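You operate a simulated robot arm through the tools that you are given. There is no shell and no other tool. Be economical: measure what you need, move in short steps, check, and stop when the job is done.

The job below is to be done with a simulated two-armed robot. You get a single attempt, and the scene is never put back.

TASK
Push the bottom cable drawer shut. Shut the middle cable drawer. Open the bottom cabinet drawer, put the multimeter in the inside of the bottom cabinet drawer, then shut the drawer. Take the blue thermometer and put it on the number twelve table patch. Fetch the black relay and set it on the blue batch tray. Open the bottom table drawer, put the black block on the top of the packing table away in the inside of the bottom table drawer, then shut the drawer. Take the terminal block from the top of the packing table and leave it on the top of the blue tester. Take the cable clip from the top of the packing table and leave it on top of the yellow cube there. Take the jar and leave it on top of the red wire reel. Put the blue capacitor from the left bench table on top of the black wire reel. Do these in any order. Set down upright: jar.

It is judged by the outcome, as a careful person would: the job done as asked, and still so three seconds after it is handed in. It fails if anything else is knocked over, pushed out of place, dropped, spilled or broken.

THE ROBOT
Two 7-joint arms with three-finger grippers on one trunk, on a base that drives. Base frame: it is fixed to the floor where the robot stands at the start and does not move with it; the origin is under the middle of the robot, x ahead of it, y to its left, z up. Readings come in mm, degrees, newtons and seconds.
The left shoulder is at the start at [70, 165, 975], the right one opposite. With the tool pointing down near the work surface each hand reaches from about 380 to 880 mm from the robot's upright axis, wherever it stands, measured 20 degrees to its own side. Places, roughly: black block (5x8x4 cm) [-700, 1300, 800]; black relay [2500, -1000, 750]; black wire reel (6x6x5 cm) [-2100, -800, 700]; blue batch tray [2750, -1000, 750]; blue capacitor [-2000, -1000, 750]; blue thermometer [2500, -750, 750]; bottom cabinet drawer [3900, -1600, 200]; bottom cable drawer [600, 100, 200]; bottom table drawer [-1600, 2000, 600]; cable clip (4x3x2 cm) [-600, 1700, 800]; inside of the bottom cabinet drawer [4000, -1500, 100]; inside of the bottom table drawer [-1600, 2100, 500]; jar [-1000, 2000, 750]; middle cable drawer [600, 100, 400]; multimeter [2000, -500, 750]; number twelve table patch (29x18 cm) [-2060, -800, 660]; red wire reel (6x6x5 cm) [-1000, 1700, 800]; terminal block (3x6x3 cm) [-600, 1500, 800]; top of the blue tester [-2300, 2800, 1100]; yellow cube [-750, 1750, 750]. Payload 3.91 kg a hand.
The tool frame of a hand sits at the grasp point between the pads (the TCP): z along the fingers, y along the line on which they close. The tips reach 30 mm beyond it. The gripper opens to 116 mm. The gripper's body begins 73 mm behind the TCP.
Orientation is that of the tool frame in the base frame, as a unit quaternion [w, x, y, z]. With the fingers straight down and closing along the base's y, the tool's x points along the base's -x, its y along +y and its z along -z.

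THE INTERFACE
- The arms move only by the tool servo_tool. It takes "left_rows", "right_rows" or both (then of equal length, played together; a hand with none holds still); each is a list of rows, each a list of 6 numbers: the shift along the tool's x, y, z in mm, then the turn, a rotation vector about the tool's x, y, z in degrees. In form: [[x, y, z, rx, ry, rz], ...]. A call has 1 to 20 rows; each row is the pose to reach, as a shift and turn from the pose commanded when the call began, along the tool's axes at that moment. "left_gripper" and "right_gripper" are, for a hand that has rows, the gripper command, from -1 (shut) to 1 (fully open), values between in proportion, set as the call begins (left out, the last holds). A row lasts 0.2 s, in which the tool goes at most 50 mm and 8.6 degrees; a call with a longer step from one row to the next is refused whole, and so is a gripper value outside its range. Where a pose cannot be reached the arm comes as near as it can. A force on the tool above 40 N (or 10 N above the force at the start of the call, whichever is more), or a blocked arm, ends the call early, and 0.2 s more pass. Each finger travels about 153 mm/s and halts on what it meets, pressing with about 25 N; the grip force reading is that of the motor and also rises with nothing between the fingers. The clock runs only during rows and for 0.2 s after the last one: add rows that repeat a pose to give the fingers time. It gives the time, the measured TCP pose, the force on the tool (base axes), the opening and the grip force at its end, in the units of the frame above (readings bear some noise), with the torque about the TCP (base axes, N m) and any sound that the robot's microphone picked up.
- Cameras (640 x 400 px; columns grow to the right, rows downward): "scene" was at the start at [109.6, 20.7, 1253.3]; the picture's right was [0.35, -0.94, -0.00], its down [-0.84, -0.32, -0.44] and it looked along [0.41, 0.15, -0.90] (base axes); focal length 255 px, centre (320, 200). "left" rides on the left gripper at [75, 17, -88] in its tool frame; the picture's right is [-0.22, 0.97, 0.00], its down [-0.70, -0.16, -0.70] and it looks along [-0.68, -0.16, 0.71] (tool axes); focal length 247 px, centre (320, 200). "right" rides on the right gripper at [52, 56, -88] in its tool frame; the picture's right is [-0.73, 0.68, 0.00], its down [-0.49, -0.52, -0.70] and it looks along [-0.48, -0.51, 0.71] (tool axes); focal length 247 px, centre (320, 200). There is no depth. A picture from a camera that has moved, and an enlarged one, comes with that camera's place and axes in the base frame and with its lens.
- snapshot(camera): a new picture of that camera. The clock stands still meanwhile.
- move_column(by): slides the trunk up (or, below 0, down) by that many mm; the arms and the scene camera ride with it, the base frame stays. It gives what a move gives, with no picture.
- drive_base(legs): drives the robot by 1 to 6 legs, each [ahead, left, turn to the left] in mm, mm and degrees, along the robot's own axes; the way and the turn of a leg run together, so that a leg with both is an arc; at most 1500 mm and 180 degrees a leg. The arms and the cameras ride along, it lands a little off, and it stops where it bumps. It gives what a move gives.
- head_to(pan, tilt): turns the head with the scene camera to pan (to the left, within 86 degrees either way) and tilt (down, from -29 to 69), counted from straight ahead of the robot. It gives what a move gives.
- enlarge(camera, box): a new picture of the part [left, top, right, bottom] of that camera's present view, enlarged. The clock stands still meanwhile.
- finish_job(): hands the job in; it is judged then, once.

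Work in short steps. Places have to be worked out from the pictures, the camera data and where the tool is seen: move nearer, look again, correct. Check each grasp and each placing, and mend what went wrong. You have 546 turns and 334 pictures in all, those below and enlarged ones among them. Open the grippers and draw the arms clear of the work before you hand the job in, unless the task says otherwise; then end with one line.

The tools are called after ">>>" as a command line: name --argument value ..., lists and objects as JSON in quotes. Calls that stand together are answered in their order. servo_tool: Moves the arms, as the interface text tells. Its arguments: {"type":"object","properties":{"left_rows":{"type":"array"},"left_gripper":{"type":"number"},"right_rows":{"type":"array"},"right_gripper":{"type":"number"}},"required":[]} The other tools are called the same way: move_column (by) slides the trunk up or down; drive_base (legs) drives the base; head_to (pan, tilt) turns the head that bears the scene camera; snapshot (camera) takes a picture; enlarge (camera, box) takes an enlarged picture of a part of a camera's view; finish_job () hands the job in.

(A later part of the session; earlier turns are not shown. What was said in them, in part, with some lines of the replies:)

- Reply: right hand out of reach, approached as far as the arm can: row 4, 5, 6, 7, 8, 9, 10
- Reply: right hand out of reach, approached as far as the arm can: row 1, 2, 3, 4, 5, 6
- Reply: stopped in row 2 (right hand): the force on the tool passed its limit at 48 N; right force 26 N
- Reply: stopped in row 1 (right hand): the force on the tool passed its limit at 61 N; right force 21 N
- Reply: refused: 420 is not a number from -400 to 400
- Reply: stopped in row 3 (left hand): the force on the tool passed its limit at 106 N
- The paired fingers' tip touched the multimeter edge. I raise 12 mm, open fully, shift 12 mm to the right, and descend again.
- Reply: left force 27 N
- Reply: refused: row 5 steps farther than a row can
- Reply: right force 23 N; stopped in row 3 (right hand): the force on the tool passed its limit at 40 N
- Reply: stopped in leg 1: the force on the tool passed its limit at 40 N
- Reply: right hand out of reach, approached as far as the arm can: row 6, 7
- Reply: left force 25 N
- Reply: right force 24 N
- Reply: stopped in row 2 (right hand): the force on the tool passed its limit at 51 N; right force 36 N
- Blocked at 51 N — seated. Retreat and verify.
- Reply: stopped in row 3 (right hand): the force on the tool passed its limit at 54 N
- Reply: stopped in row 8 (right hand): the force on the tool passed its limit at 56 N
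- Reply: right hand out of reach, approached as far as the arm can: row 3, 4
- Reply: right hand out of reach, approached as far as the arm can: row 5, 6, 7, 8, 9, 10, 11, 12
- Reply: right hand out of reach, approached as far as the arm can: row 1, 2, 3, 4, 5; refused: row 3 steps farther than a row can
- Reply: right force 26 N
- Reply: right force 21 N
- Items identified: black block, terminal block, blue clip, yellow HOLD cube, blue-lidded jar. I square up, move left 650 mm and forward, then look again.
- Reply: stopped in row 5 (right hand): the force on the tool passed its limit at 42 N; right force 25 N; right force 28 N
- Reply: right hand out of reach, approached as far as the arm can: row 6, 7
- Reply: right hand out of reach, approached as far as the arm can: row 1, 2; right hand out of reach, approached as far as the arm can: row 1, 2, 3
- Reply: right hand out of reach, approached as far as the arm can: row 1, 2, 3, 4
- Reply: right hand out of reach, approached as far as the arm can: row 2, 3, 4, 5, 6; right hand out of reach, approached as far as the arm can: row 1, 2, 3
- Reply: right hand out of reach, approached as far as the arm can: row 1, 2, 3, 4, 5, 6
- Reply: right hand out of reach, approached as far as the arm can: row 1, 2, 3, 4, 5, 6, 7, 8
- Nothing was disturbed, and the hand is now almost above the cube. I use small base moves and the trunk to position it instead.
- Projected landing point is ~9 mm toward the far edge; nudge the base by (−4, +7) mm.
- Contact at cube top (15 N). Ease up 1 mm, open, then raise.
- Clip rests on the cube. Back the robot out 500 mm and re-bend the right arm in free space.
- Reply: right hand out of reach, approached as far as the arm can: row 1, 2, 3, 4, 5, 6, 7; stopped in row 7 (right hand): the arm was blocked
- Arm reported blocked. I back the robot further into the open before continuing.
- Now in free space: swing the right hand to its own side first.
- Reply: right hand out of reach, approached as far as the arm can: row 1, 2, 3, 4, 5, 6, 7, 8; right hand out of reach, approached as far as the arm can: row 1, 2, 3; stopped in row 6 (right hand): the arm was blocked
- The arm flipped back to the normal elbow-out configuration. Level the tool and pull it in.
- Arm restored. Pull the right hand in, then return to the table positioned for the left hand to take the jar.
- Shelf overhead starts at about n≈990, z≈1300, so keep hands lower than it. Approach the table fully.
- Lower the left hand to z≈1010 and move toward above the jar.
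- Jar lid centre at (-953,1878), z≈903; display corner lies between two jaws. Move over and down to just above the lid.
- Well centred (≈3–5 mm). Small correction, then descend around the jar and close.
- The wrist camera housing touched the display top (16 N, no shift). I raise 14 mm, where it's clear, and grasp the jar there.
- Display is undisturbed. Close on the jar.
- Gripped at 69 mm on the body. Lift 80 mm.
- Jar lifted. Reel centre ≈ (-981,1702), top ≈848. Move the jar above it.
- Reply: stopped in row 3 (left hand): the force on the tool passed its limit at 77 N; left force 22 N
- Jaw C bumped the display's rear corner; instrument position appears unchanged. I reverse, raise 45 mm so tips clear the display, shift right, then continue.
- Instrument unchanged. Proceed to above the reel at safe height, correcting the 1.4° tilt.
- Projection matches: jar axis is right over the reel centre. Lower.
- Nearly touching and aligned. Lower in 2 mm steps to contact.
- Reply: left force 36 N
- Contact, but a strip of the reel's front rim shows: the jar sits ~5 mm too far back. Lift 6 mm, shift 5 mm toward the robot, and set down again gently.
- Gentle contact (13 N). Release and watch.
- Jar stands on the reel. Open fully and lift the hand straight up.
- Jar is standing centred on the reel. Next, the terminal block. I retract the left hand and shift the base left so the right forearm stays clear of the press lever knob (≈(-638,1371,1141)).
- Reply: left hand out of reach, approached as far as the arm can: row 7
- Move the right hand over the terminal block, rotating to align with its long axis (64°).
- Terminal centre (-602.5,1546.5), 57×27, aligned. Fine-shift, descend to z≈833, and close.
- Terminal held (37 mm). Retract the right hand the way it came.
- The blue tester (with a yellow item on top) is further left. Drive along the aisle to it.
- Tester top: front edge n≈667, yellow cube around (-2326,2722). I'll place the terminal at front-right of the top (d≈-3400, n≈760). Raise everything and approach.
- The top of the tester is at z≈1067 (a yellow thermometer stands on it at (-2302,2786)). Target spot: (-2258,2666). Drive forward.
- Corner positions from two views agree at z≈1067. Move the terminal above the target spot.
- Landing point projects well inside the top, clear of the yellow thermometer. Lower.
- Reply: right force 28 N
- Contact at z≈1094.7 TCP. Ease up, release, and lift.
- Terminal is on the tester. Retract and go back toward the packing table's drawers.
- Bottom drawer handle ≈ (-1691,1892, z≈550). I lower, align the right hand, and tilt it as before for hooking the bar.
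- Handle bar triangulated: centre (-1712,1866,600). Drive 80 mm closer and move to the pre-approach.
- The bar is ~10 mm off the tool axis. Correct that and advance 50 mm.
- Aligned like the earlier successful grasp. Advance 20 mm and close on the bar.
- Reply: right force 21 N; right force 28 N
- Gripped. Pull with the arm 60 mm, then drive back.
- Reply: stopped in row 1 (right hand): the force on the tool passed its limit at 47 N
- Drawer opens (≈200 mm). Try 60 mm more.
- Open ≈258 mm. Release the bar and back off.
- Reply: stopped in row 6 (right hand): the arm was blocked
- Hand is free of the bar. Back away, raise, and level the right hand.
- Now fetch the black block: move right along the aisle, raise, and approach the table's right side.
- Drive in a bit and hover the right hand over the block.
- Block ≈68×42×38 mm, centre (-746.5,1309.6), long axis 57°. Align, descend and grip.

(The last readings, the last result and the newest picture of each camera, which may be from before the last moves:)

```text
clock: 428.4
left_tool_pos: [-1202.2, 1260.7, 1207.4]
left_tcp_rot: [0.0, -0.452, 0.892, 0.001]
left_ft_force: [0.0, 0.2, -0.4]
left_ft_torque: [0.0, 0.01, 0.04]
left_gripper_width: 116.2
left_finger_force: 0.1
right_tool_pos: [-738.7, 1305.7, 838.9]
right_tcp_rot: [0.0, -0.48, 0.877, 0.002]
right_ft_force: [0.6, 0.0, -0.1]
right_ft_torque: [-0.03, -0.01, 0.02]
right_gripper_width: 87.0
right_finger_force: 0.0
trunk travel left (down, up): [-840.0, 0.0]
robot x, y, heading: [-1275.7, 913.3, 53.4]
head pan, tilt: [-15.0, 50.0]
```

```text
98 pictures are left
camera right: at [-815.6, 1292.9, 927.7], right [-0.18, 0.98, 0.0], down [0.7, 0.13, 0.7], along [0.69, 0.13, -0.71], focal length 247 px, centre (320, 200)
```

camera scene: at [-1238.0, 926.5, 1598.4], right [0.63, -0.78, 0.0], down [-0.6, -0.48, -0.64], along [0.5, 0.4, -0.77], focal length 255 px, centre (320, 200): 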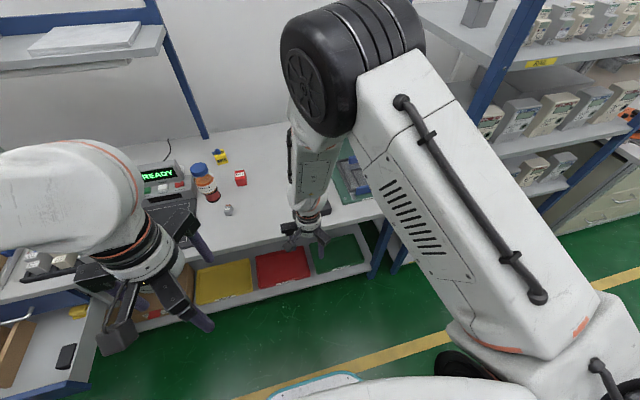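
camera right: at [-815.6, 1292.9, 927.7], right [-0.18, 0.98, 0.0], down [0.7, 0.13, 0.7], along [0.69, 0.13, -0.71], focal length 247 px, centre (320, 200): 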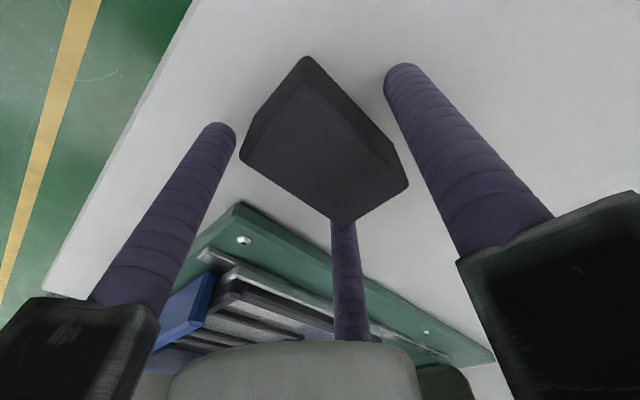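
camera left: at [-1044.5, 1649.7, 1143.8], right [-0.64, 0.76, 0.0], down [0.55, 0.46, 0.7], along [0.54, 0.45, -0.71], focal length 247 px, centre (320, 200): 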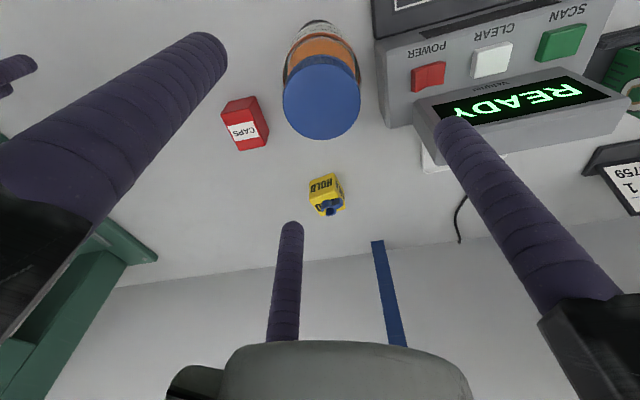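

>>> servo_tool --right_rows '[[0, 0, 0, 0, 0, 0], [0, 0, 0, 0, 0, 0], [0, 0, 0, 0, 0, 0], [0, 0, 0, 0, 0, 0]]' --right_gripper -1

>>> servo_tool --right_rows '[[0, 0, -10, 0, 0, 0], [0, 0, -40, 0, 0, 0], [0, 0, -80, 0, 0, 0]]'

>>> snapshot --camera "right"

```text
clock: 429.4
left_tool_pos: [-1202.2, 1259.9, 1209.1]
left_tcp_rot: [-0.001, -0.452, 0.892, 0.001]
left_ft_force: [0.0, -0.8, 0.4]
left_ft_torque: [-0.01, -0.02, -0.01]
left_gripper_width: 116.0
left_finger_force: 0.1
right_tool_pos: [-739.0, 1307.1, 838.9]
right_tcp_rot: [-0.001, -0.48, 0.877, 0.002]
right_ft_force: [0.0, 0.1, 0.8]
right_ft_torque: [-0.04, 0.02, 0.04]
right_gripper_width: 55.9
right_finger_force: 25.0
trunk travel left (down, up): [-840.0, 0.0]
robot x, y, heading: [-1273.7, 911.5, 53.6]
head pan, tilt: [-15.0, 50.0]
```

```text
clock: 430.2
left_tool_pos: [-1202.9, 1259.4, 1208.2]
left_tcp_rot: [0.001, -0.452, 0.892, 0.001]
left_ft_force: [1.0, 0.6, 0.1]
left_ft_torque: [0.0, -0.01, -0.03]
left_gripper_width: 115.9
left_finger_force: 0.1
right_tool_pos: [-736.3, 1304.6, 916.8]
right_tcp_rot: [0.001, -0.48, 0.877, 0.001]
right_ft_force: [-0.8, 0.9, 0.1]
right_ft_torque: [0.03, -0.05, 0.03]
right_gripper_width: 55.7
right_finger_force: 25.1
trunk travel left (down, up): [-840.0, 0.0]
robot x, y, heading: [-1270.6, 915.1, 53.6]
head pan, tilt: [-15.0, 50.0]
```

```text
97 pictures are left
camera right: at [-813.9, 1291.1, 1006.0], right [-0.18, 0.98, 0.0], down [0.7, 0.13, 0.7], along [0.69, 0.13, -0.71], focal length 247 px, centre (320, 200)
```

right: 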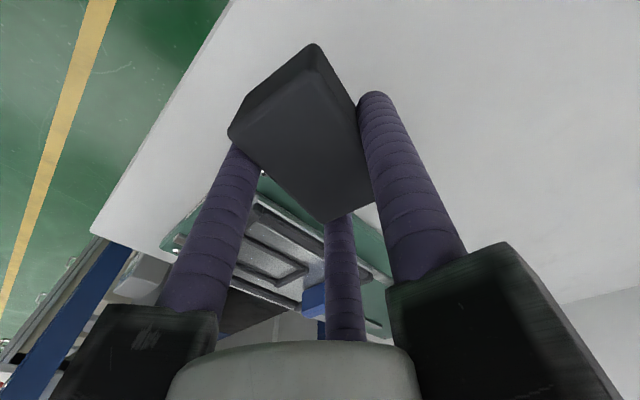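

Block held. Retract, drive back, and go to the open drawer.

>>> servo_tool --right_rows '[[25, 28, 0, 0, 0, 0], [51, 56, 0, 0, 0, 0], [76, 85, 0, 0, 0, 0], [102, 113, 0, 0, 0, 0]]'

>>> drive_base --legs '[[-450, 0, 0], [0, 980, 0]]'

>>> head_to --pan 0 --tilt 45

>>> snapshot --camera "scene"

```text
clock: 431.2
left_tool_pos: [-1203.4, 1260.1, 1208.7]
left_tcp_rot: [0.0, -0.451, 0.893, 0.001]
left_ft_force: [-0.4, -0.8, -0.6]
left_ft_torque: [0.02, -0.1, 0.0]
left_gripper_width: 116.1
left_finger_force: 0.0
right_tool_pos: [-890.4, 1279.1, 917.3]
right_tcp_rot: [0.001, -0.48, 0.877, 0.002]
right_ft_force: [0.1, 0.4, -0.3]
right_ft_torque: [0.02, -0.04, -0.01]
right_gripper_width: 55.8
right_finger_force: 24.8
trunk travel left (down, up): [-840.0, 0.0]
robot x, y, heading: [-1275.8, 913.8, 53.7]
head pan, tilt: [-15.0, 50.0]
```

```text
clock: 438.6
left_tool_pos: [-2250.7, 1471.3, 1208.0]
left_tcp_rot: [0.0, -0.45, 0.893, 0.001]
left_ft_force: [0.1, -0.2, 0.1]
left_ft_torque: [-0.02, -0.03, 0.01]
left_gripper_width: 116.0
left_finger_force: 0.1
right_tool_pos: [-1937.9, 1491.0, 917.9]
right_tcp_rot: [0.0, -0.479, 0.878, 0.001]
right_ft_force: [0.6, -1.0, 0.0]
right_ft_torque: [0.01, -0.01, -0.03]
right_gripper_width: 54.6
right_finger_force: 24.6
trunk travel left (down, up): [-840.0, 0.0]
robot x, y, heading: [-2325.7, 1125.3, 53.4]
head pan, tilt: [-15.0, 50.0]
```

```text
clock: 439.4
left_tool_pos: [-2251.9, 1471.7, 1208.5]
left_tcp_rot: [0.001, -0.451, 0.893, 0.002]
left_ft_force: [0.5, 0.1, 0.2]
left_ft_torque: [0.04, -0.01, 0.0]
left_gripper_width: 116.0
left_finger_force: 0.0
right_tool_pos: [-1938.6, 1490.7, 917.2]
right_tcp_rot: [0.001, -0.479, 0.878, 0.001]
right_ft_force: [-0.3, -0.9, 0.3]
right_ft_torque: [0.02, 0.02, 0.04]
right_gripper_width: 54.1
right_finger_force: 25.2
trunk travel left (down, up): [-840.0, 0.0]
robot x, y, heading: [-2325.3, 1123.7, 53.3]
head pan, tilt: [0.0, 45.0]
```

```text
96 pictures are left
camera scene: at [-2244.2, 1230.3, 1605.4], right [0.8, -0.6, 0.0], down [-0.42, -0.57, -0.71], along [0.42, 0.57, -0.71], focal length 255 px, centre (320, 200)
```

scene: 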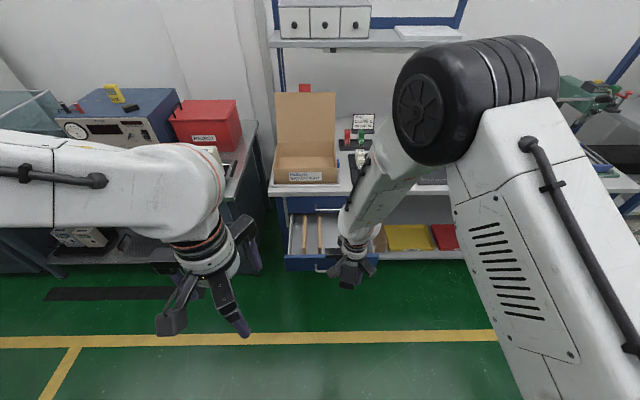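

Check the grip and drive forward 320 mm.

>>> drive_base --legs '[[320, 0, 0]]'

>>> head_to --pan -5 --tilt 60

>>> snapshot --camera "scene"

>>> snapshot --camera "right"

```text
clock: 441.5
left_tool_pos: [-2060.6, 1732.9, 1209.0]
left_tcp_rot: [0.0, -0.453, 0.892, 0.001]
left_ft_force: [0.0, -0.1, -0.6]
left_ft_torque: [0.0, -0.01, 0.0]
left_gripper_width: 116.0
left_finger_force: 0.0
right_tool_pos: [-1747.3, 1755.0, 918.5]
right_tcp_rot: [0.001, -0.482, 0.876, 0.002]
right_ft_force: [-0.3, 0.2, 0.2]
right_ft_torque: [0.02, -0.02, -0.02]
right_gripper_width: 54.2
right_finger_force: 24.8
trunk travel left (down, up): [-840.0, 0.0]
robot x, y, heading: [-2132.7, 1386.8, 53.6]
head pan, tilt: [0.0, 45.0]
```

```text
clock: 442.3
left_tool_pos: [-2058.4, 1733.5, 1207.7]
left_tcp_rot: [0.0, -0.453, 0.892, 0.002]
left_ft_force: [-0.5, -0.4, -0.7]
left_ft_torque: [0.0, 0.02, 0.03]
left_gripper_width: 116.0
left_finger_force: 0.0
right_tool_pos: [-1746.4, 1755.3, 915.5]
right_tcp_rot: [0.0, -0.481, 0.877, 0.002]
right_ft_force: [0.5, -0.2, -0.6]
right_ft_torque: [0.0, -0.02, 0.02]
right_gripper_width: 54.1
right_finger_force: 25.1
trunk travel left (down, up): [-840.0, 0.0]
robot x, y, heading: [-2129.3, 1384.7, 53.6]
head pan, tilt: [-5.0, 60.0]
```

```text
95 pictures are left
camera scene: at [-2054.7, 1477.9, 1585.9], right [0.75, -0.66, 0.0], down [-0.57, -0.65, -0.5], along [0.33, 0.38, -0.87], focal length 255 px, centre (320, 200)
```

scene: 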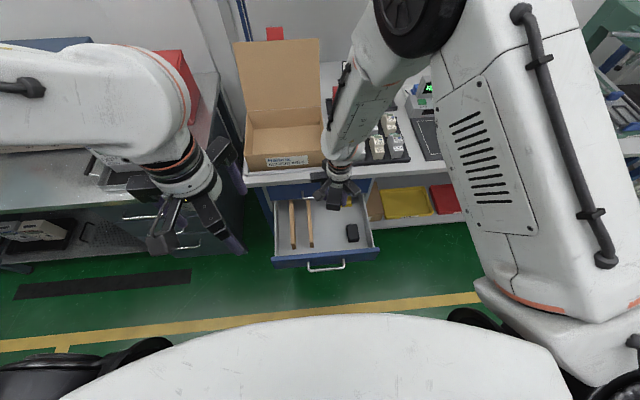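

```text
94 pictures are left
camera right: at [-1823.0, 1742.1, 1006.2], right [-0.18, 0.98, 0.0], down [0.7, 0.13, 0.7], along [0.69, 0.13, -0.72], focal length 247 px, centre (320, 200)
```

right: 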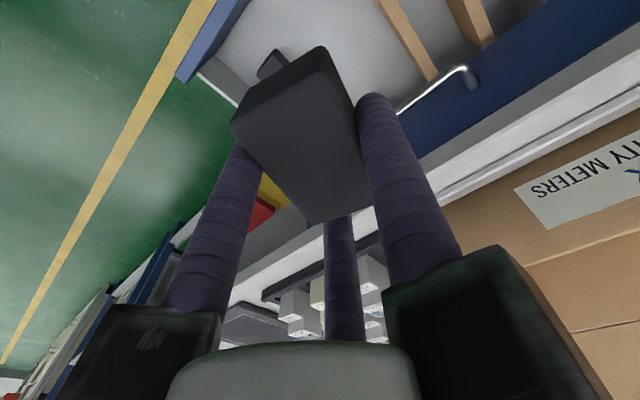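

>>> enlarge --camera "scene" --box '[250, 170, 400, 280]'

```text
3.64 times, centred on (325, 225) of scene
camera zoom: at [-2054.7, 1477.9, 1585.9], right [0.75, -0.66, 0.0], down [-0.57, -0.65, -0.5], along [0.33, 0.38, -0.87], focal length 928 px, centre (302, 109)
```

zoom: 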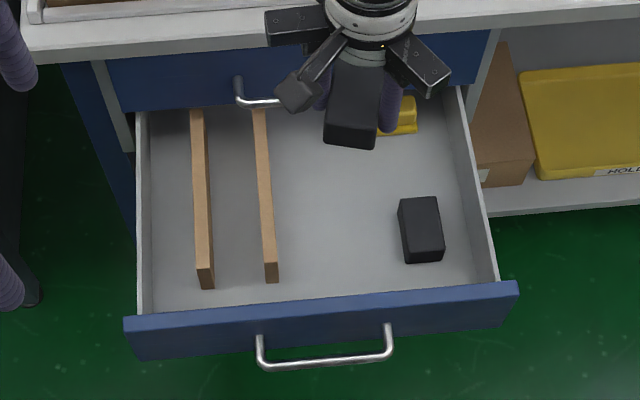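

Free area in the drawer centre between the wood strips and the small black box. Target (-1753,1771). Align and lower with the trunk 240 mm.

>>> servo_tool --right_rows '[[-9.6, 6.8, 0, 0, 0, 0], [-9.6, 6.8, 0, 0, 0, 0]]'

>>> move_column --by -200

>>> snapshot --camera "right"

>>> enlarge --camera "scene" --box '[220, 130, 420, 290]'

```text
clock: 442.9
left_tool_pos: [-2058.2, 1734.4, 1207.9]
left_tcp_rot: [-0.001, -0.452, 0.892, 0.001]
left_ft_force: [-0.2, -0.3, -0.8]
left_ft_torque: [-0.01, 0.0, -0.03]
left_gripper_width: 116.1
left_finger_force: 0.1
right_tool_pos: [-1747.6, 1766.9, 917.2]
right_tcp_rot: [0.0, -0.482, 0.876, 0.002]
right_ft_force: [-0.7, -0.6, 0.2]
right_ft_torque: [-0.03, -0.04, -0.02]
right_gripper_width: 53.7
right_finger_force: 25.1
trunk travel left (down, up): [-840.0, 0.0]
robot x, y, heading: [-2130.1, 1387.8, 53.7]
head pan, tilt: [-5.0, 60.0]
```

```text
clock: 445.1
left_tool_pos: [-2058.8, 1733.8, 1008.0]
left_tcp_rot: [0.0, -0.452, 0.892, 0.001]
left_ft_force: [-0.5, -0.1, -0.1]
left_ft_torque: [-0.01, 0.01, 0.0]
left_gripper_width: 115.9
left_finger_force: 0.1
right_tool_pos: [-1747.5, 1766.8, 717.6]
right_tcp_rot: [0.001, -0.481, 0.877, 0.002]
right_ft_force: [-0.4, 0.0, -0.3]
right_ft_torque: [0.0, 0.0, -0.04]
right_gripper_width: 53.3
right_finger_force: 25.2
trunk travel left (down, up): [-640.0, 200.0]
robot x, y, heading: [-2127.6, 1386.7, 53.7]
head pan, tilt: [-5.0, 60.0]
```

```text
92 pictures are left
camera right: at [-1823.6, 1754.2, 807.2], right [-0.18, 0.98, 0.0], down [0.7, 0.13, 0.7], along [0.69, 0.13, -0.71], focal length 247 px, centre (320, 200)
```

right: 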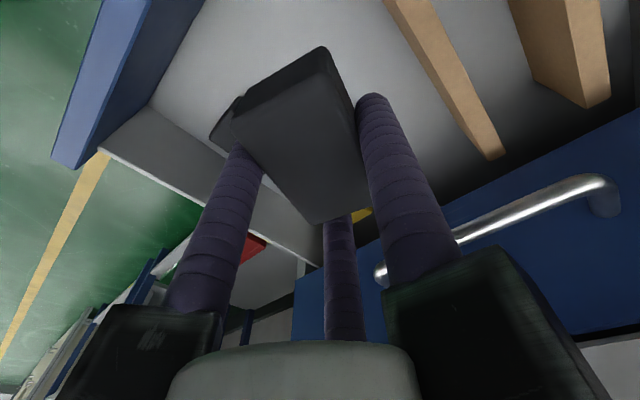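

```text
2.50 times, centred on (320, 210) of scene
camera zoom: at [-2055.3, 1476.9, 1386.0], right [0.75, -0.66, 0.0], down [-0.57, -0.65, -0.5], along [0.33, 0.38, -0.87], focal length 638 px, centre (320, 175)
```

zoom: 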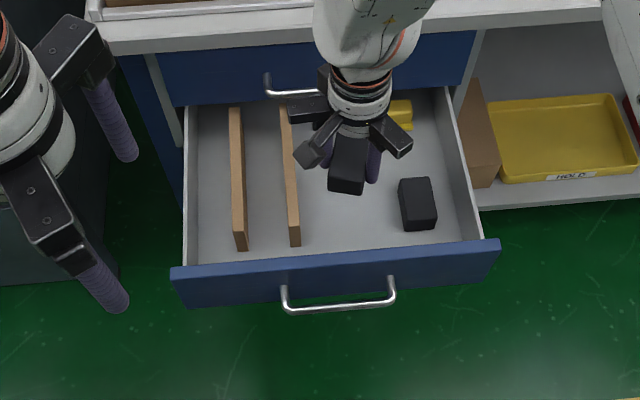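

Clear so far. Lower 90 mm more.

>>> move_column --by -90

>>> snapshot --camera "right"

>>> enlarge --camera "scene" --box '[220, 130, 420, 290]'

```text
clock: 446.3
left_tool_pos: [-2059.4, 1733.1, 918.9]
left_tcp_rot: [0.0, -0.453, 0.892, 0.001]
left_ft_force: [-0.1, 0.0, 0.6]
left_ft_torque: [-0.02, -0.02, 0.04]
left_gripper_width: 115.8
left_finger_force: 0.1
right_tool_pos: [-1746.0, 1766.2, 627.9]
right_tcp_rot: [0.001, -0.481, 0.877, 0.002]
right_ft_force: [-0.7, 0.4, -0.5]
right_ft_torque: [-0.03, 0.02, -0.01]
right_gripper_width: 53.4
right_finger_force: 25.1
trunk travel left (down, up): [-550.0, 290.0]
robot x, y, heading: [-2131.4, 1387.2, 53.6]
head pan, tilt: [-5.0, 60.0]
```

```text
90 pictures are left
camera right: at [-1823.6, 1754.1, 717.3], right [-0.18, 0.98, 0.0], down [0.7, 0.13, 0.7], along [0.69, 0.13, -0.71], focal length 247 px, centre (320, 200)
```

right: 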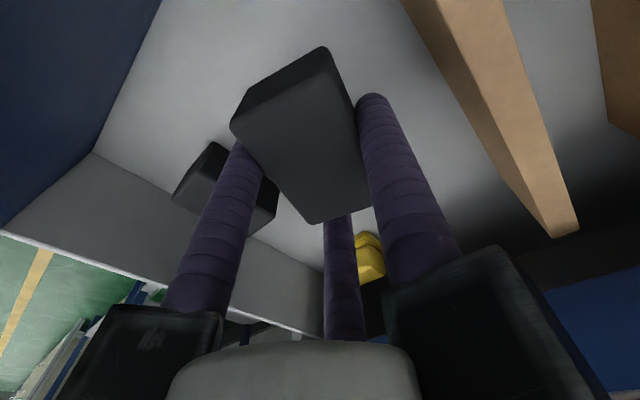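

```text
2.50 times, centred on (320, 210) of scene
camera zoom: at [-2055.4, 1476.8, 1296.0], right [0.75, -0.66, 0.0], down [-0.57, -0.65, -0.5], along [0.33, 0.38, -0.87], focal length 638 px, centre (320, 175)
```

zoom: 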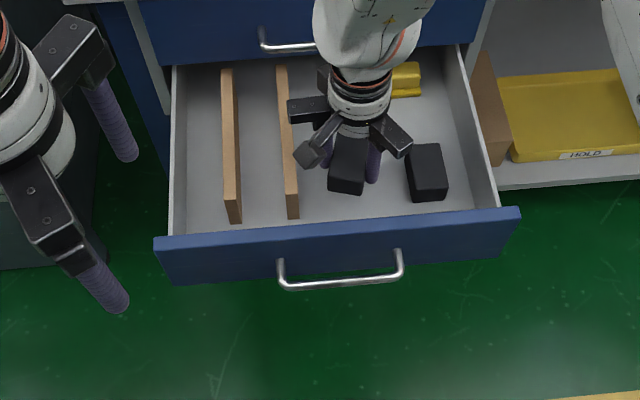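

Nearly in. Lower with the arm in small guarded steps.

>>> servo_tool --right_rows '[[0, 0, 6, 0, 0, 0], [0, 0, 12, 0, 0, 0], [0, 0, 18, 0, 0, 0], [0, 0, 22, 0, 0, 0], [0, 0, 26, 0, 0, 0], [0, 0, 30, 0, 0, 0]]'

```text
clock: 447.7
left_tool_pos: [-2058.1, 1733.8, 918.4]
left_tcp_rot: [0.0, -0.453, 0.892, 0.001]
left_ft_force: [0.9, -0.5, 1.0]
left_ft_torque: [0.01, -0.01, 0.0]
left_gripper_width: 115.7
left_finger_force: 0.0
right_tool_pos: [-1746.5, 1767.6, 597.9]
right_tcp_rot: [0.0, -0.481, 0.877, 0.002]
right_ft_force: [0.8, 0.5, -0.6]
right_ft_torque: [0.01, 0.0, 0.0]
right_gripper_width: 53.6
right_finger_force: 24.9
trunk travel left (down, up): [-550.0, 290.0]
robot x, y, heading: [-2128.2, 1388.6, 53.6]
head pan, tilt: [-5.0, 60.0]
```

>>> servo_tool --right_rows '[[0, 0, 4, 0, 0, 0], [0, 0, 8, 0, 0, 0], [0, 0, 12, 0, 0, 0], [0, 0, 16, 0, 0, 0], [0, 0, 20, 0, 0, 0], [0, 0, 24, 0, 0, 0]]'

>>> snapshot --camera "right"

```text
clock: 449.1
left_tool_pos: [-2059.6, 1732.9, 919.3]
left_tcp_rot: [0.001, -0.452, 0.892, 0.002]
left_ft_force: [-0.9, 0.3, 0.2]
left_ft_torque: [-0.01, 0.0, 0.04]
left_gripper_width: 115.9
left_finger_force: 0.2
right_tool_pos: [-1744.2, 1770.8, 581.2]
right_tcp_rot: [0.005, -0.481, 0.876, 0.005]
right_ft_force: [0.1, -0.1, 27.5]
right_ft_torque: [-0.64, 0.59, 0.09]
right_gripper_width: 53.1
right_finger_force: 24.5
trunk travel left (down, up): [-550.0, 290.0]
robot x, y, heading: [-2131.2, 1384.5, 53.9]
head pan, tilt: [-5.0, 60.0]
stopped in row 6 (right hand): the force on the tool passed its limit at 44 N (the readings are from after the stop); the commanded pose is now the measured one
```

```text
88 pictures are left
camera right: at [-1821.2, 1758.5, 670.5], right [-0.18, 0.98, 0.01], down [0.7, 0.12, 0.7], along [0.69, 0.14, -0.71], focal length 247 px, centre (320, 200)
```

right: 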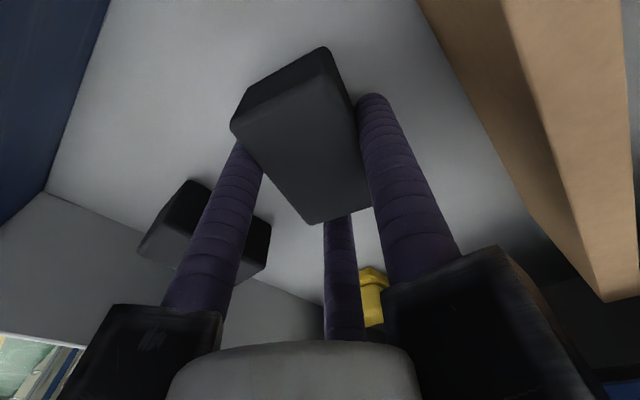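

Floor contact. Ease up slightly, open modestly, and lift straight up.

>>> servo_tool --right_rows '[[0, 0, -3, 0, 0, 0], [0, 0, -3, 0, 0, 0]]'

>>> servo_tool --right_rows '[[0, 0, 0, 0, 0, 0], [0, 0, 0, 0, 0, 0], [0, 0, -20, 0, 0, 0], [0, 0, -60, 0, 0, 0]]' --right_gripper 0.2

>>> move_column --by 250

>>> enlarge --camera "scene" --box '[220, 130, 420, 290]'

```text
clock: 449.7
left_tool_pos: [-2059.3, 1733.3, 918.3]
left_tcp_rot: [-0.001, -0.452, 0.892, 0.001]
left_ft_force: [-0.3, 0.3, 0.2]
left_ft_torque: [0.03, 0.03, -0.05]
left_gripper_width: 115.8
left_finger_force: 0.1
right_tool_pos: [-1744.8, 1770.6, 582.1]
right_tcp_rot: [0.002, -0.481, 0.877, 0.003]
right_ft_force: [-1.3, 0.4, 7.3]
right_ft_torque: [0.02, 0.07, 0.07]
right_gripper_width: 53.6
right_finger_force: 25.5
trunk travel left (down, up): [-550.0, 290.0]
robot x, y, heading: [-2133.7, 1387.5, 53.6]
head pan, tilt: [-5.0, 60.0]
```

```text
clock: 450.7
left_tool_pos: [-2059.0, 1733.4, 918.5]
left_tcp_rot: [0.001, -0.453, 0.891, 0.001]
left_ft_force: [0.0, 0.2, 0.4]
left_ft_torque: [0.04, -0.01, -0.01]
left_gripper_width: 115.9
left_finger_force: 0.0
right_tool_pos: [-1743.9, 1770.1, 642.2]
right_tcp_rot: [0.003, -0.481, 0.877, 0.003]
right_ft_force: [-0.2, -0.1, -0.1]
right_ft_torque: [0.0, -0.03, 0.01]
right_gripper_width: 69.4
right_finger_force: 0.0
trunk travel left (down, up): [-550.0, 290.0]
robot x, y, heading: [-2134.3, 1387.8, 53.6]
head pan, tilt: [-5.0, 60.0]
```

```text
clock: 453.2
left_tool_pos: [-2059.3, 1734.4, 1168.7]
left_tcp_rot: [0.0, -0.452, 0.892, 0.002]
left_ft_force: [0.2, -0.5, -0.6]
left_ft_torque: [0.0, -0.01, -0.01]
left_gripper_width: 116.0
left_finger_force: 0.1
right_tool_pos: [-1744.2, 1770.3, 892.3]
right_tcp_rot: [0.002, -0.481, 0.877, 0.003]
right_ft_force: [-0.5, -0.4, -0.4]
right_ft_torque: [0.04, -0.03, -0.02]
right_gripper_width: 69.9
right_finger_force: 0.1
trunk travel left (down, up): [-800.0, 40.0]
robot x, y, heading: [-2131.8, 1387.5, 53.7]
head pan, tilt: [-5.0, 60.0]
```

```text
2.50 times, centred on (320, 210) of scene
camera zoom: at [-2055.2, 1477.2, 1545.8], right [0.75, -0.66, 0.0], down [-0.57, -0.65, -0.5], along [0.33, 0.38, -0.87], focal length 638 px, centre (320, 175)
```

zoom: 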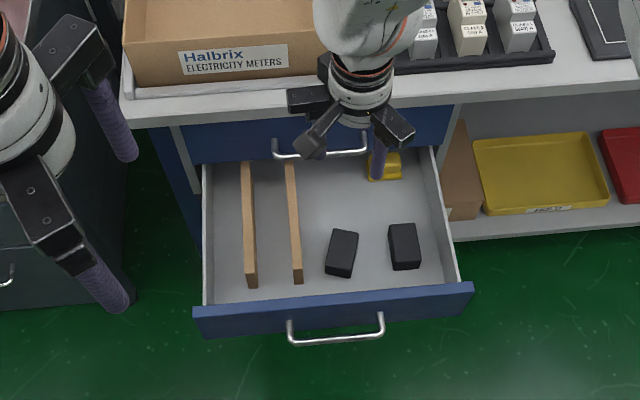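

Block is lying in the drawer. To close it I'll push on the handle bar with a closed, tilted fist: back off 280 mm, lower, and tilt.

>>> drive_base --legs '[[-290, 0, 0]]'

>>> move_column --by -290

>>> servo_tool --right_rows '[[0, 0, 0, 0, 0, 4], [0, 0, 0, 0, -8, 4], [0, 0, 0, 0, -16, 4], [0, 0, 0, 0, -24, 4], [0, 0, 0, 0, -31, 4], [0, 0, 0, 0, -38, 4], [0, 0, 0, 0, -38, 4]]' --right_gripper -1

>>> snapshot --camera "right"

>>> snapshot --camera "scene"

```text
clock: 455.2
left_tool_pos: [-2228.4, 1505.4, 1168.4]
left_tcp_rot: [-0.002, -0.454, 0.891, 0.0]
left_ft_force: [-0.5, 0.2, 0.5]
left_ft_torque: [0.01, -0.01, -0.01]
left_gripper_width: 116.1
left_finger_force: 0.0
right_tool_pos: [-1913.4, 1542.3, 890.7]
right_tcp_rot: [0.002, -0.483, 0.876, 0.003]
right_ft_force: [0.4, 0.8, 0.3]
right_ft_torque: [0.01, -0.01, 0.02]
right_gripper_width: 69.7
right_finger_force: 0.1
trunk travel left (down, up): [-800.0, 40.0]
robot x, y, heading: [-2300.4, 1157.5, 54.0]
head pan, tilt: [-5.0, 60.0]
```

```text
clock: 458.1
left_tool_pos: [-2228.8, 1504.2, 878.4]
left_tcp_rot: [0.0, -0.453, 0.891, 0.001]
left_ft_force: [0.2, -0.1, -1.1]
left_ft_torque: [0.01, 0.03, 0.0]
left_gripper_width: 116.1
left_finger_force: 0.1
right_tool_pos: [-1914.0, 1541.1, 602.1]
right_tcp_rot: [0.003, -0.483, 0.876, 0.004]
right_ft_force: [0.5, -0.5, 0.2]
right_ft_torque: [-0.05, 0.02, -0.03]
right_gripper_width: 69.7
right_finger_force: 0.0
trunk travel left (down, up): [-510.0, 330.0]
robot x, y, heading: [-2298.6, 1157.5, 53.8]
head pan, tilt: [-5.0, 60.0]
```

```text
clock: 459.8
left_tool_pos: [-2228.8, 1503.5, 877.2]
left_tcp_rot: [0.0, -0.454, 0.891, 0.001]
left_ft_force: [-0.3, -0.1, -0.5]
left_ft_torque: [0.0, 0.01, 0.01]
left_gripper_width: 115.8
left_finger_force: 0.1
right_tool_pos: [-1909.4, 1543.1, 608.9]
right_tcp_rot: [0.283, -0.408, 0.851, 0.171]
right_ft_force: [0.6, -0.3, -0.1]
right_ft_torque: [-0.04, 0.02, 0.03]
right_gripper_width: 9.0
right_finger_force: 25.6
trunk travel left (down, up): [-510.0, 330.0]
robot x, y, heading: [-2297.2, 1157.0, 53.7]
head pan, tilt: [-5.0, 60.0]
```

```text
86 pictures are left
camera right: at [-2012.4, 1502.5, 649.4], right [-0.17, 0.85, 0.5], down [0.42, -0.39, 0.82], along [0.89, 0.34, -0.29], focal length 247 px, centre (320, 200)
```

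right: 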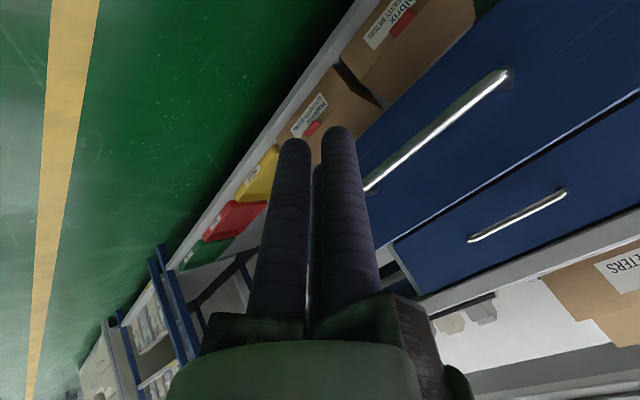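

```text
85 pictures are left
camera scene: at [-2224.1, 1247.0, 1255.9], right [0.75, -0.66, 0.0], down [-0.57, -0.65, -0.5], along [0.33, 0.38, -0.87], focal length 255 px, centre (320, 200)
```

scene: 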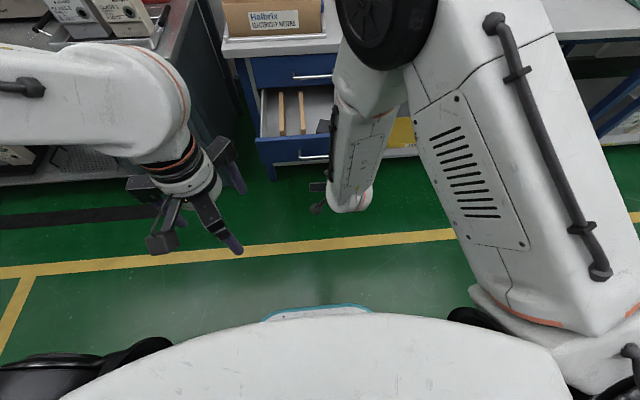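

Lower 11 mm and push the bar by driving forward.

>>> move_column --by -12

>>> drive_base --legs '[[160, 0, 0]]'

>>> snapshot --camera "right"

>>> snapshot --camera "scene"

```text
clock: 460.4
left_tool_pos: [-2228.4, 1503.8, 866.1]
left_tcp_rot: [0.0, -0.454, 0.891, 0.001]
left_ft_force: [0.5, -0.2, 0.3]
left_ft_torque: [0.05, -0.01, -0.01]
left_gripper_width: 115.9
left_finger_force: 0.0
right_tool_pos: [-1909.9, 1542.2, 594.5]
right_tcp_rot: [0.282, -0.408, 0.852, 0.168]
right_ft_force: [-0.4, -1.0, -0.2]
right_ft_torque: [0.01, 0.0, 0.03]
right_gripper_width: 9.3
right_finger_force: 24.8
trunk travel left (down, up): [-498.0, 342.0]
robot x, y, heading: [-2296.8, 1160.1, 53.8]
head pan, tilt: [-5.0, 60.0]
```

```text
clock: 461.8
left_tool_pos: [-2132.2, 1633.8, 866.1]
left_tcp_rot: [-0.002, -0.454, 0.891, 0.0]
left_ft_force: [0.2, 0.5, -0.1]
left_ft_torque: [-0.05, 0.03, 0.02]
left_gripper_width: 116.0
left_finger_force: 0.0
right_tool_pos: [-1812.2, 1670.5, 593.4]
right_tcp_rot: [0.282, -0.406, 0.853, 0.166]
right_ft_force: [-0.3, -0.3, -0.2]
right_ft_torque: [-0.01, 0.0, 0.0]
right_gripper_width: 8.8
right_finger_force: 24.6
trunk travel left (down, up): [-498.0, 342.0]
robot x, y, heading: [-2202.0, 1286.4, 53.8]
head pan, tilt: [-5.0, 60.0]
```

```text
84 pictures are left
camera right: at [-1914.4, 1629.3, 633.2], right [-0.16, 0.86, 0.49], down [0.42, -0.39, 0.82], along [0.89, 0.34, -0.3], focal length 247 px, centre (320, 200)
```

right: 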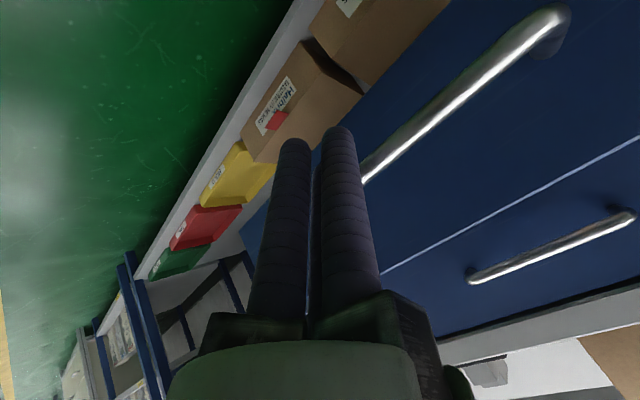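

```text
83 pictures are left
camera scene: at [-2128.2, 1377.7, 1243.8], right [0.75, -0.66, 0.0], down [-0.57, -0.65, -0.5], along [0.33, 0.38, -0.87], focal length 255 px, centre (320, 200)
```

scene: 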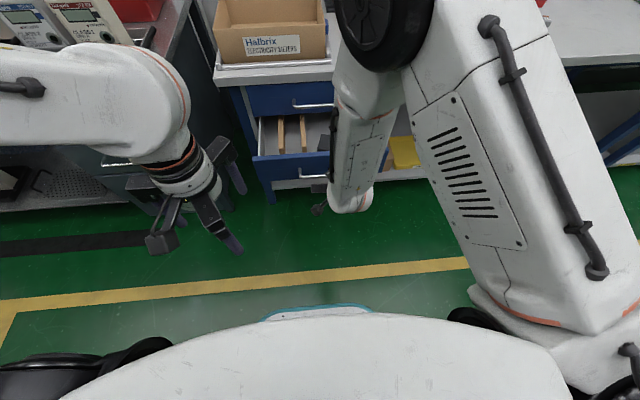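

The fist is pushing the bar already. Continue forward 150 mm.

>>> drive_base --legs '[[140, 0, 0]]'

>>> snapshot --camera "right"

>>> snapshot --camera "scene"

```text
clock: 463.1
left_tool_pos: [-2046.5, 1747.4, 865.3]
left_tcp_rot: [-0.001, -0.452, 0.892, 0.001]
left_ft_force: [1.3, 0.4, 0.3]
left_ft_torque: [-0.04, 0.03, 0.0]
left_gripper_width: 115.9
left_finger_force: 0.0
right_tool_pos: [-1725.2, 1783.1, 592.4]
right_tcp_rot: [0.281, -0.403, 0.855, 0.166]
right_ft_force: [-0.6, 1.1, -0.1]
right_ft_torque: [-0.01, 0.0, -0.01]
right_gripper_width: 9.1
right_finger_force: 24.8
trunk travel left (down, up): [-498.0, 342.0]
robot x, y, heading: [-2121.8, 1403.5, 53.6]
head pan, tilt: [-5.0, 60.0]
```

```text
82 pictures are left
camera right: at [-1828.1, 1743.1, 633.9], right [-0.15, 0.86, 0.49], down [0.42, -0.39, 0.82], along [0.9, 0.33, -0.3], focal length 247 px, centre (320, 200)
```

right: 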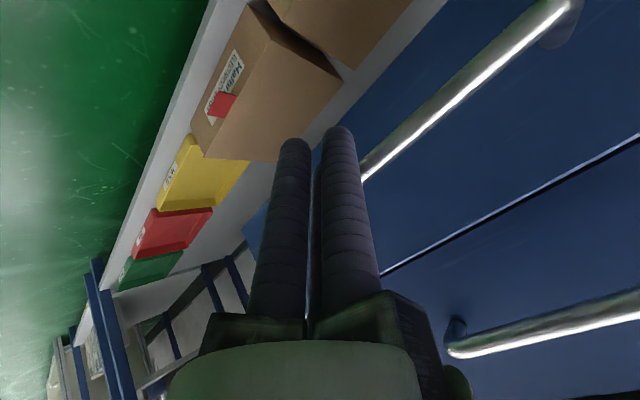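

```text
81 pictures are left
camera scene: at [-2043.7, 1491.9, 1243.8], right [0.75, -0.66, 0.0], down [-0.57, -0.65, -0.5], along [0.33, 0.37, -0.87], focal length 255 px, centre (320, 200)
```

scene: 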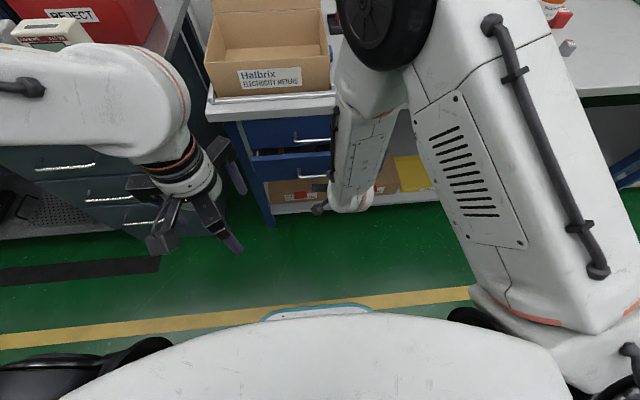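

Almost closed; push the rest with the arm under force guard.

>>> servo_tool --right_rows '[[-7.9, 0.3, 6.2, 0, 0, 0], [-15.7, 0.7, 12.3, 0, 0, 0], [-23.6, 1, 18.5, 0, 0, 0], [-31.5, 1.3, 24.7, 0, 0, 0], [-39.3, 1.6, 30.8, 0, 0, 0], [-47.2, 2, 37, 0, 0, 0], [-55, 2.3, 43, 0, 0, 0]]'

>>> snapshot --camera "right"

>>> enlarge --camera "scene" --box '[220, 90, 380, 220]'

```text
clock: 464.6
left_tool_pos: [-2047.7, 1748.2, 865.1]
left_tcp_rot: [-0.001, -0.451, 0.893, 0.0]
left_ft_force: [0.1, -0.3, 0.6]
left_ft_torque: [-0.03, 0.04, 0.02]
left_gripper_width: 116.0
left_finger_force: 0.1
right_tool_pos: [-1694.1, 1822.7, 585.1]
right_tcp_rot: [0.271, -0.406, 0.858, 0.159]
right_ft_force: [-0.9, -0.5, -0.4]
right_ft_torque: [0.07, -0.06, 0.0]
right_gripper_width: 9.2
right_finger_force: 25.1
trunk travel left (down, up): [-498.0, 342.0]
robot x, y, heading: [-2120.9, 1399.3, 53.5]
head pan, tilt: [-5.0, 60.0]
stopped in row 7 (right hand): the force on the tool passed its limit at 65 N (the readings are from after the stop); the commanded pose is now the measured one
```

```text
80 pictures are left
camera right: at [-1796.8, 1783.9, 627.4], right [-0.15, 0.87, 0.47], down [0.43, -0.37, 0.82], along [0.89, 0.33, -0.32], focal length 247 px, centre (320, 200)
```

right: 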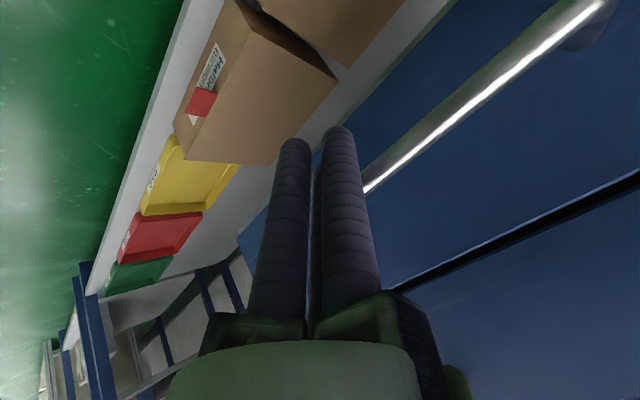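

```text
3.08 times, centred on (300, 155) of scene
camera zoom: at [-2044.2, 1491.2, 1243.8], right [0.75, -0.66, 0.0], down [-0.57, -0.65, -0.5], along [0.33, 0.37, -0.87], focal length 785 px, centre (382, 338)
```

zoom: 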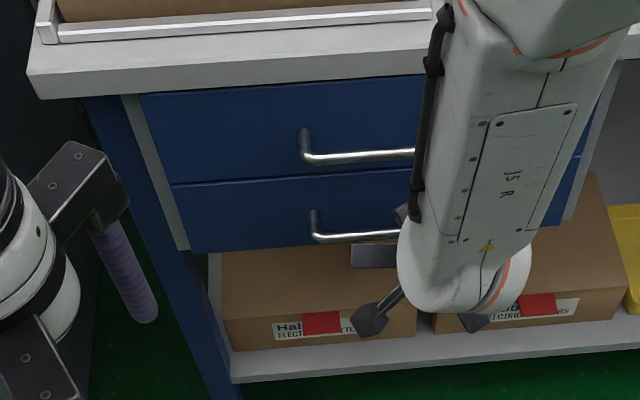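

Seated at 65 N and flush. Back away and verify.

>>> drive_base --legs '[[-250, 0, 0]]'

>>> snapshot --camera "scene"

>>> snapshot --camera "right"

```text
clock: 466.4
left_tool_pos: [-2199.8, 1540.5, 866.2]
left_tcp_rot: [0.0, -0.452, 0.892, 0.001]
left_ft_force: [-0.2, 0.4, -0.1]
left_ft_torque: [0.0, -0.01, -0.01]
left_gripper_width: 116.2
left_finger_force: 0.0
right_tool_pos: [-1846.8, 1619.8, 585.2]
right_tcp_rot: [0.273, -0.407, 0.857, 0.16]
right_ft_force: [0.5, 0.3, 0.4]
right_ft_torque: [0.03, 0.0, 0.0]
right_gripper_width: 9.4
right_finger_force: 24.7
trunk travel left (down, up): [-498.0, 342.0]
robot x, y, heading: [-2271.5, 1196.4, 53.4]
head pan, tilt: [-5.0, 60.0]
```

```text
78 pictures are left
camera scene: at [-2197.3, 1283.9, 1244.0], right [0.75, -0.66, 0.0], down [-0.57, -0.65, -0.5], along [0.33, 0.38, -0.87], focal length 255 px, centre (320, 200)
```

scene: 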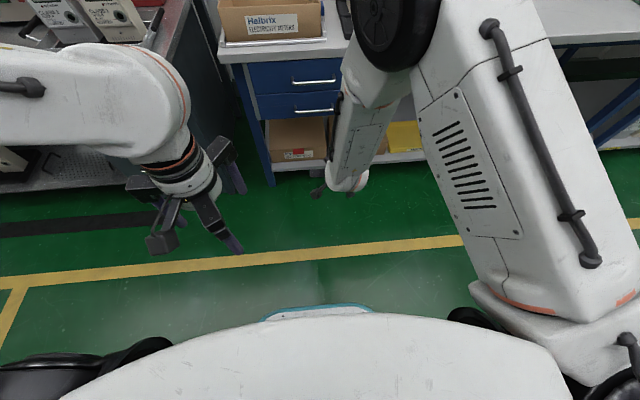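

```text
77 pictures are left
camera right: at [-1949.7, 1578.5, 628.7], right [-0.15, 0.87, 0.47], down [0.43, -0.37, 0.82], along [0.89, 0.33, -0.31], focal length 247 px, centre (320, 200)
```

right: 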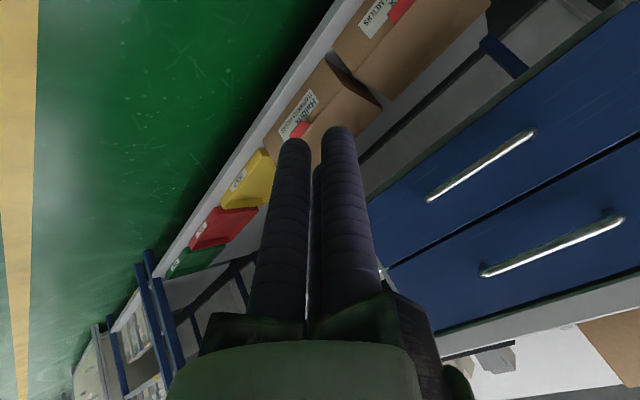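

Drawer is shut. Raise, open grippers, and take a final look at the packing table.

>>> servo_tool --right_rows '[[0, 0, 0, 0, 8, 0], [0, 0, 0, 0, 16, 0], [0, 0, 0, 0, 24, 0], [0, 0, 0, 0, 32, 0], [0, 0, 0, 0, 36, 0]]' --right_gripper 1

>>> drive_base --legs '[[-200, 0, 0]]'

>>> move_column --by 300

>>> head_to --pan -20 --tilt 28

>>> snapshot --camera "scene"

```text
clock: 467.6
left_tool_pos: [-2198.3, 1541.0, 866.7]
left_tcp_rot: [-0.001, -0.452, 0.892, 0.001]
left_ft_force: [-0.2, -0.4, 0.3]
left_ft_torque: [0.0, -0.01, 0.0]
left_gripper_width: 116.0
left_finger_force: 0.0
right_tool_pos: [-1847.2, 1618.9, 586.3]
right_tcp_rot: [-0.005, -0.437, 0.899, 0.027]
right_ft_force: [0.2, 0.4, -0.3]
right_ft_torque: [-0.02, 0.0, 0.03]
right_gripper_width: 116.0
right_finger_force: 0.1
trunk travel left (down, up): [-498.0, 342.0]
robot x, y, heading: [-2271.1, 1198.4, 53.5]
head pan, tilt: [-5.0, 60.0]
```

```text
clock: 469.3
left_tool_pos: [-2320.8, 1379.2, 868.4]
left_tcp_rot: [0.0, -0.455, 0.891, 0.001]
left_ft_force: [-0.3, -0.2, 0.1]
left_ft_torque: [0.02, -0.01, 0.0]
left_gripper_width: 116.0
left_finger_force: 0.0
right_tool_pos: [-1967.9, 1458.1, 586.4]
right_tcp_rot: [-0.006, -0.438, 0.899, 0.026]
right_ft_force: [-0.1, -0.8, 0.0]
right_ft_torque: [0.01, -0.02, 0.02]
right_gripper_width: 116.1
right_finger_force: 0.0
trunk travel left (down, up): [-498.0, 342.0]
robot x, y, heading: [-2391.2, 1035.6, 53.7]
head pan, tilt: [-5.0, 60.0]
```

```text
clock: 472.3
left_tool_pos: [-2321.6, 1379.6, 1166.6]
left_tcp_rot: [-0.001, -0.454, 0.891, 0.001]
left_ft_force: [0.4, -0.3, 1.4]
left_ft_torque: [0.0, 0.02, -0.03]
left_gripper_width: 116.1
left_finger_force: 0.0
right_tool_pos: [-1967.9, 1459.0, 885.5]
right_tcp_rot: [-0.006, -0.438, 0.898, 0.026]
right_ft_force: [0.2, 0.3, 0.2]
right_ft_torque: [-0.01, 0.02, 0.02]
right_gripper_width: 116.0
right_finger_force: 0.1
trunk travel left (down, up): [-798.0, 42.0]
robot x, y, heading: [-2392.8, 1032.1, 53.5]
head pan, tilt: [-5.0, 60.0]
```

```text
clock: 473.2
left_tool_pos: [-2320.9, 1379.3, 1166.5]
left_tcp_rot: [-0.001, -0.455, 0.891, 0.001]
left_ft_force: [0.9, 0.5, -0.1]
left_ft_torque: [0.0, 0.0, 0.05]
left_gripper_width: 116.1
left_finger_force: 0.0
right_tool_pos: [-1967.2, 1457.8, 883.9]
right_tcp_rot: [-0.006, -0.438, 0.898, 0.026]
right_ft_force: [0.1, 0.7, 0.4]
right_ft_torque: [0.0, -0.02, 0.03]
right_gripper_width: 116.3
right_finger_force: 0.1
trunk travel left (down, up): [-798.0, 42.0]
robot x, y, heading: [-2391.0, 1033.4, 53.8]
head pan, tilt: [-20.0, 28.0]
```

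```text
76 pictures are left
camera scene: at [-2284.5, 1123.0, 1589.1], right [0.56, -0.83, 0.0], down [-0.39, -0.26, -0.88], along [0.73, 0.49, -0.47], focal length 255 px, centre (320, 200)
```

scene: 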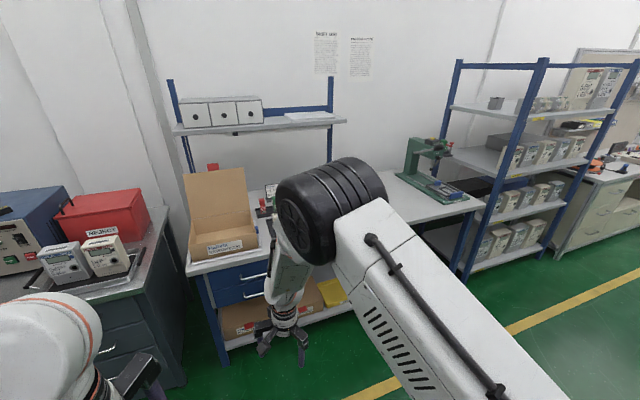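

Move along the aisle to view the packing table contents and the cable drawers once more.

>>> drive_base --legs '[[-100, 0, 0], [0, -1000, 0]]'

>>> head_to --pan 15 --tilt 28

>>> enlarge --camera "scene" --box '[180, 130, 460, 310]'

>>> head_to --pan -60 --tilt 25

>>> snapshot --camera "scene"

```text
clock: 479.1
left_tool_pos: [-1581.6, 700.4, 1166.4]
left_tcp_rot: [-0.001, -0.442, 0.897, 0.001]
left_ft_force: [-0.7, -0.2, 0.6]
left_ft_torque: [-0.02, 0.02, -0.03]
left_gripper_width: 115.9
left_finger_force: 0.0
right_tool_pos: [-1228.0, 769.0, 885.4]
right_tcp_rot: [-0.006, -0.426, 0.904, 0.027]
right_ft_force: [0.2, -0.2, 0.3]
right_ft_torque: [-0.01, -0.03, -0.04]
right_gripper_width: 116.1
right_finger_force: 0.0
trunk travel left (down, up): [-798.0, 42.0]
robot x, y, heading: [-1665.9, 360.3, 52.4]
head pan, tilt: [-20.0, 28.0]
```

```text
clock: 480.1
left_tool_pos: [-1583.0, 699.5, 1165.1]
left_tcp_rot: [0.0, -0.441, 0.898, 0.001]
left_ft_force: [-0.5, -0.1, 0.2]
left_ft_torque: [-0.03, 0.02, 0.02]
left_gripper_width: 115.8
left_finger_force: 0.0
right_tool_pos: [-1226.7, 768.5, 886.0]
right_tcp_rot: [-0.006, -0.426, 0.904, 0.026]
right_ft_force: [0.1, 0.0, 0.3]
right_ft_torque: [0.02, 0.01, 0.0]
right_gripper_width: 116.1
right_finger_force: 0.1
trunk travel left (down, up): [-798.0, 42.0]
robot x, y, heading: [-1662.1, 353.9, 52.4]
head pan, tilt: [15.0, 28.0]
```

```text
2.22 times, centred on (320, 220) of scene
camera zoom: at [-1595.4, 478.2, 1589.2], right [0.92, -0.39, 0.0], down [-0.18, -0.43, -0.88], along [0.34, 0.81, -0.47], focal length 567 px, centre (320, 156)
```

zoom: 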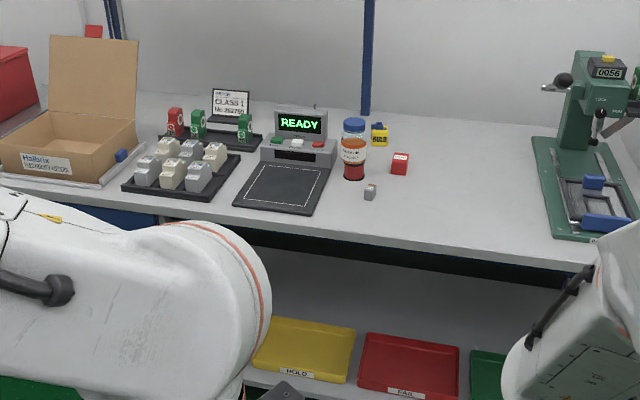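

```text
clock: 481.6
left_tool_pos: [-1582.6, 699.9, 1166.1]
left_tcp_rot: [-0.001, -0.442, 0.897, 0.001]
left_ft_force: [-0.6, -0.1, 0.7]
left_ft_torque: [0.02, -0.05, 0.03]
left_gripper_width: 116.1
left_finger_force: 0.1
right_tool_pos: [-1227.3, 768.5, 885.8]
right_tcp_rot: [-0.006, -0.426, 0.904, 0.026]
right_ft_force: [-0.9, -0.6, 0.0]
right_ft_torque: [0.01, -0.02, 0.01]
right_gripper_width: 116.3
right_finger_force: 0.1
trunk travel left (down, up): [-798.0, 42.0]
robot x, y, heading: [-1662.3, 351.8, 52.5]
head pan, tilt: [-60.0, 25.0]
```

```text
74 pictures are left
camera scene: at [-1539.2, 381.7, 1594.0], right [-0.13, -0.99, 0.0], down [-0.42, 0.06, -0.91], along [0.9, -0.12, -0.42], focal length 255 px, centre (320, 200)
```

scene: 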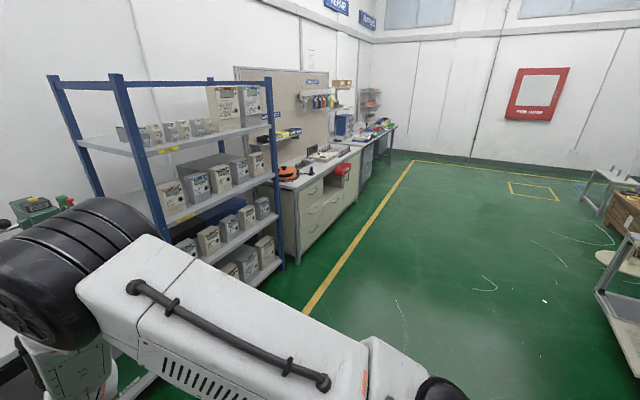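

>>> enlarge --camera "scene" --box '[260, 130, 400, 270]'

```text
2.86 times, centred on (330, 200) of scene
camera zoom: at [-1539.2, 381.7, 1594.0], right [-0.13, -0.99, 0.0], down [-0.42, 0.06, -0.91], along [0.9, -0.12, -0.42], focal length 729 px, centre (291, 200)
```

zoom: 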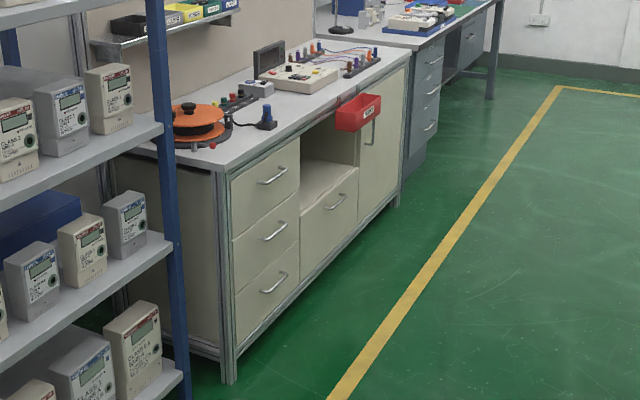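

All the cable drawers are flush, the jar is upright on the reel, and the clip is on the cube. The grippers are open and the arms are clear, so I hand the job in.

>>> finish_job

```text
The job is handed in.
```

I completed every item on the list and handed the job in. The number twelve table patch has no visible marking, so I set the blue thermometer down at (-2021, -827), about 50 mm from the patch centre you gave, well inside its 29 x 18 cm.
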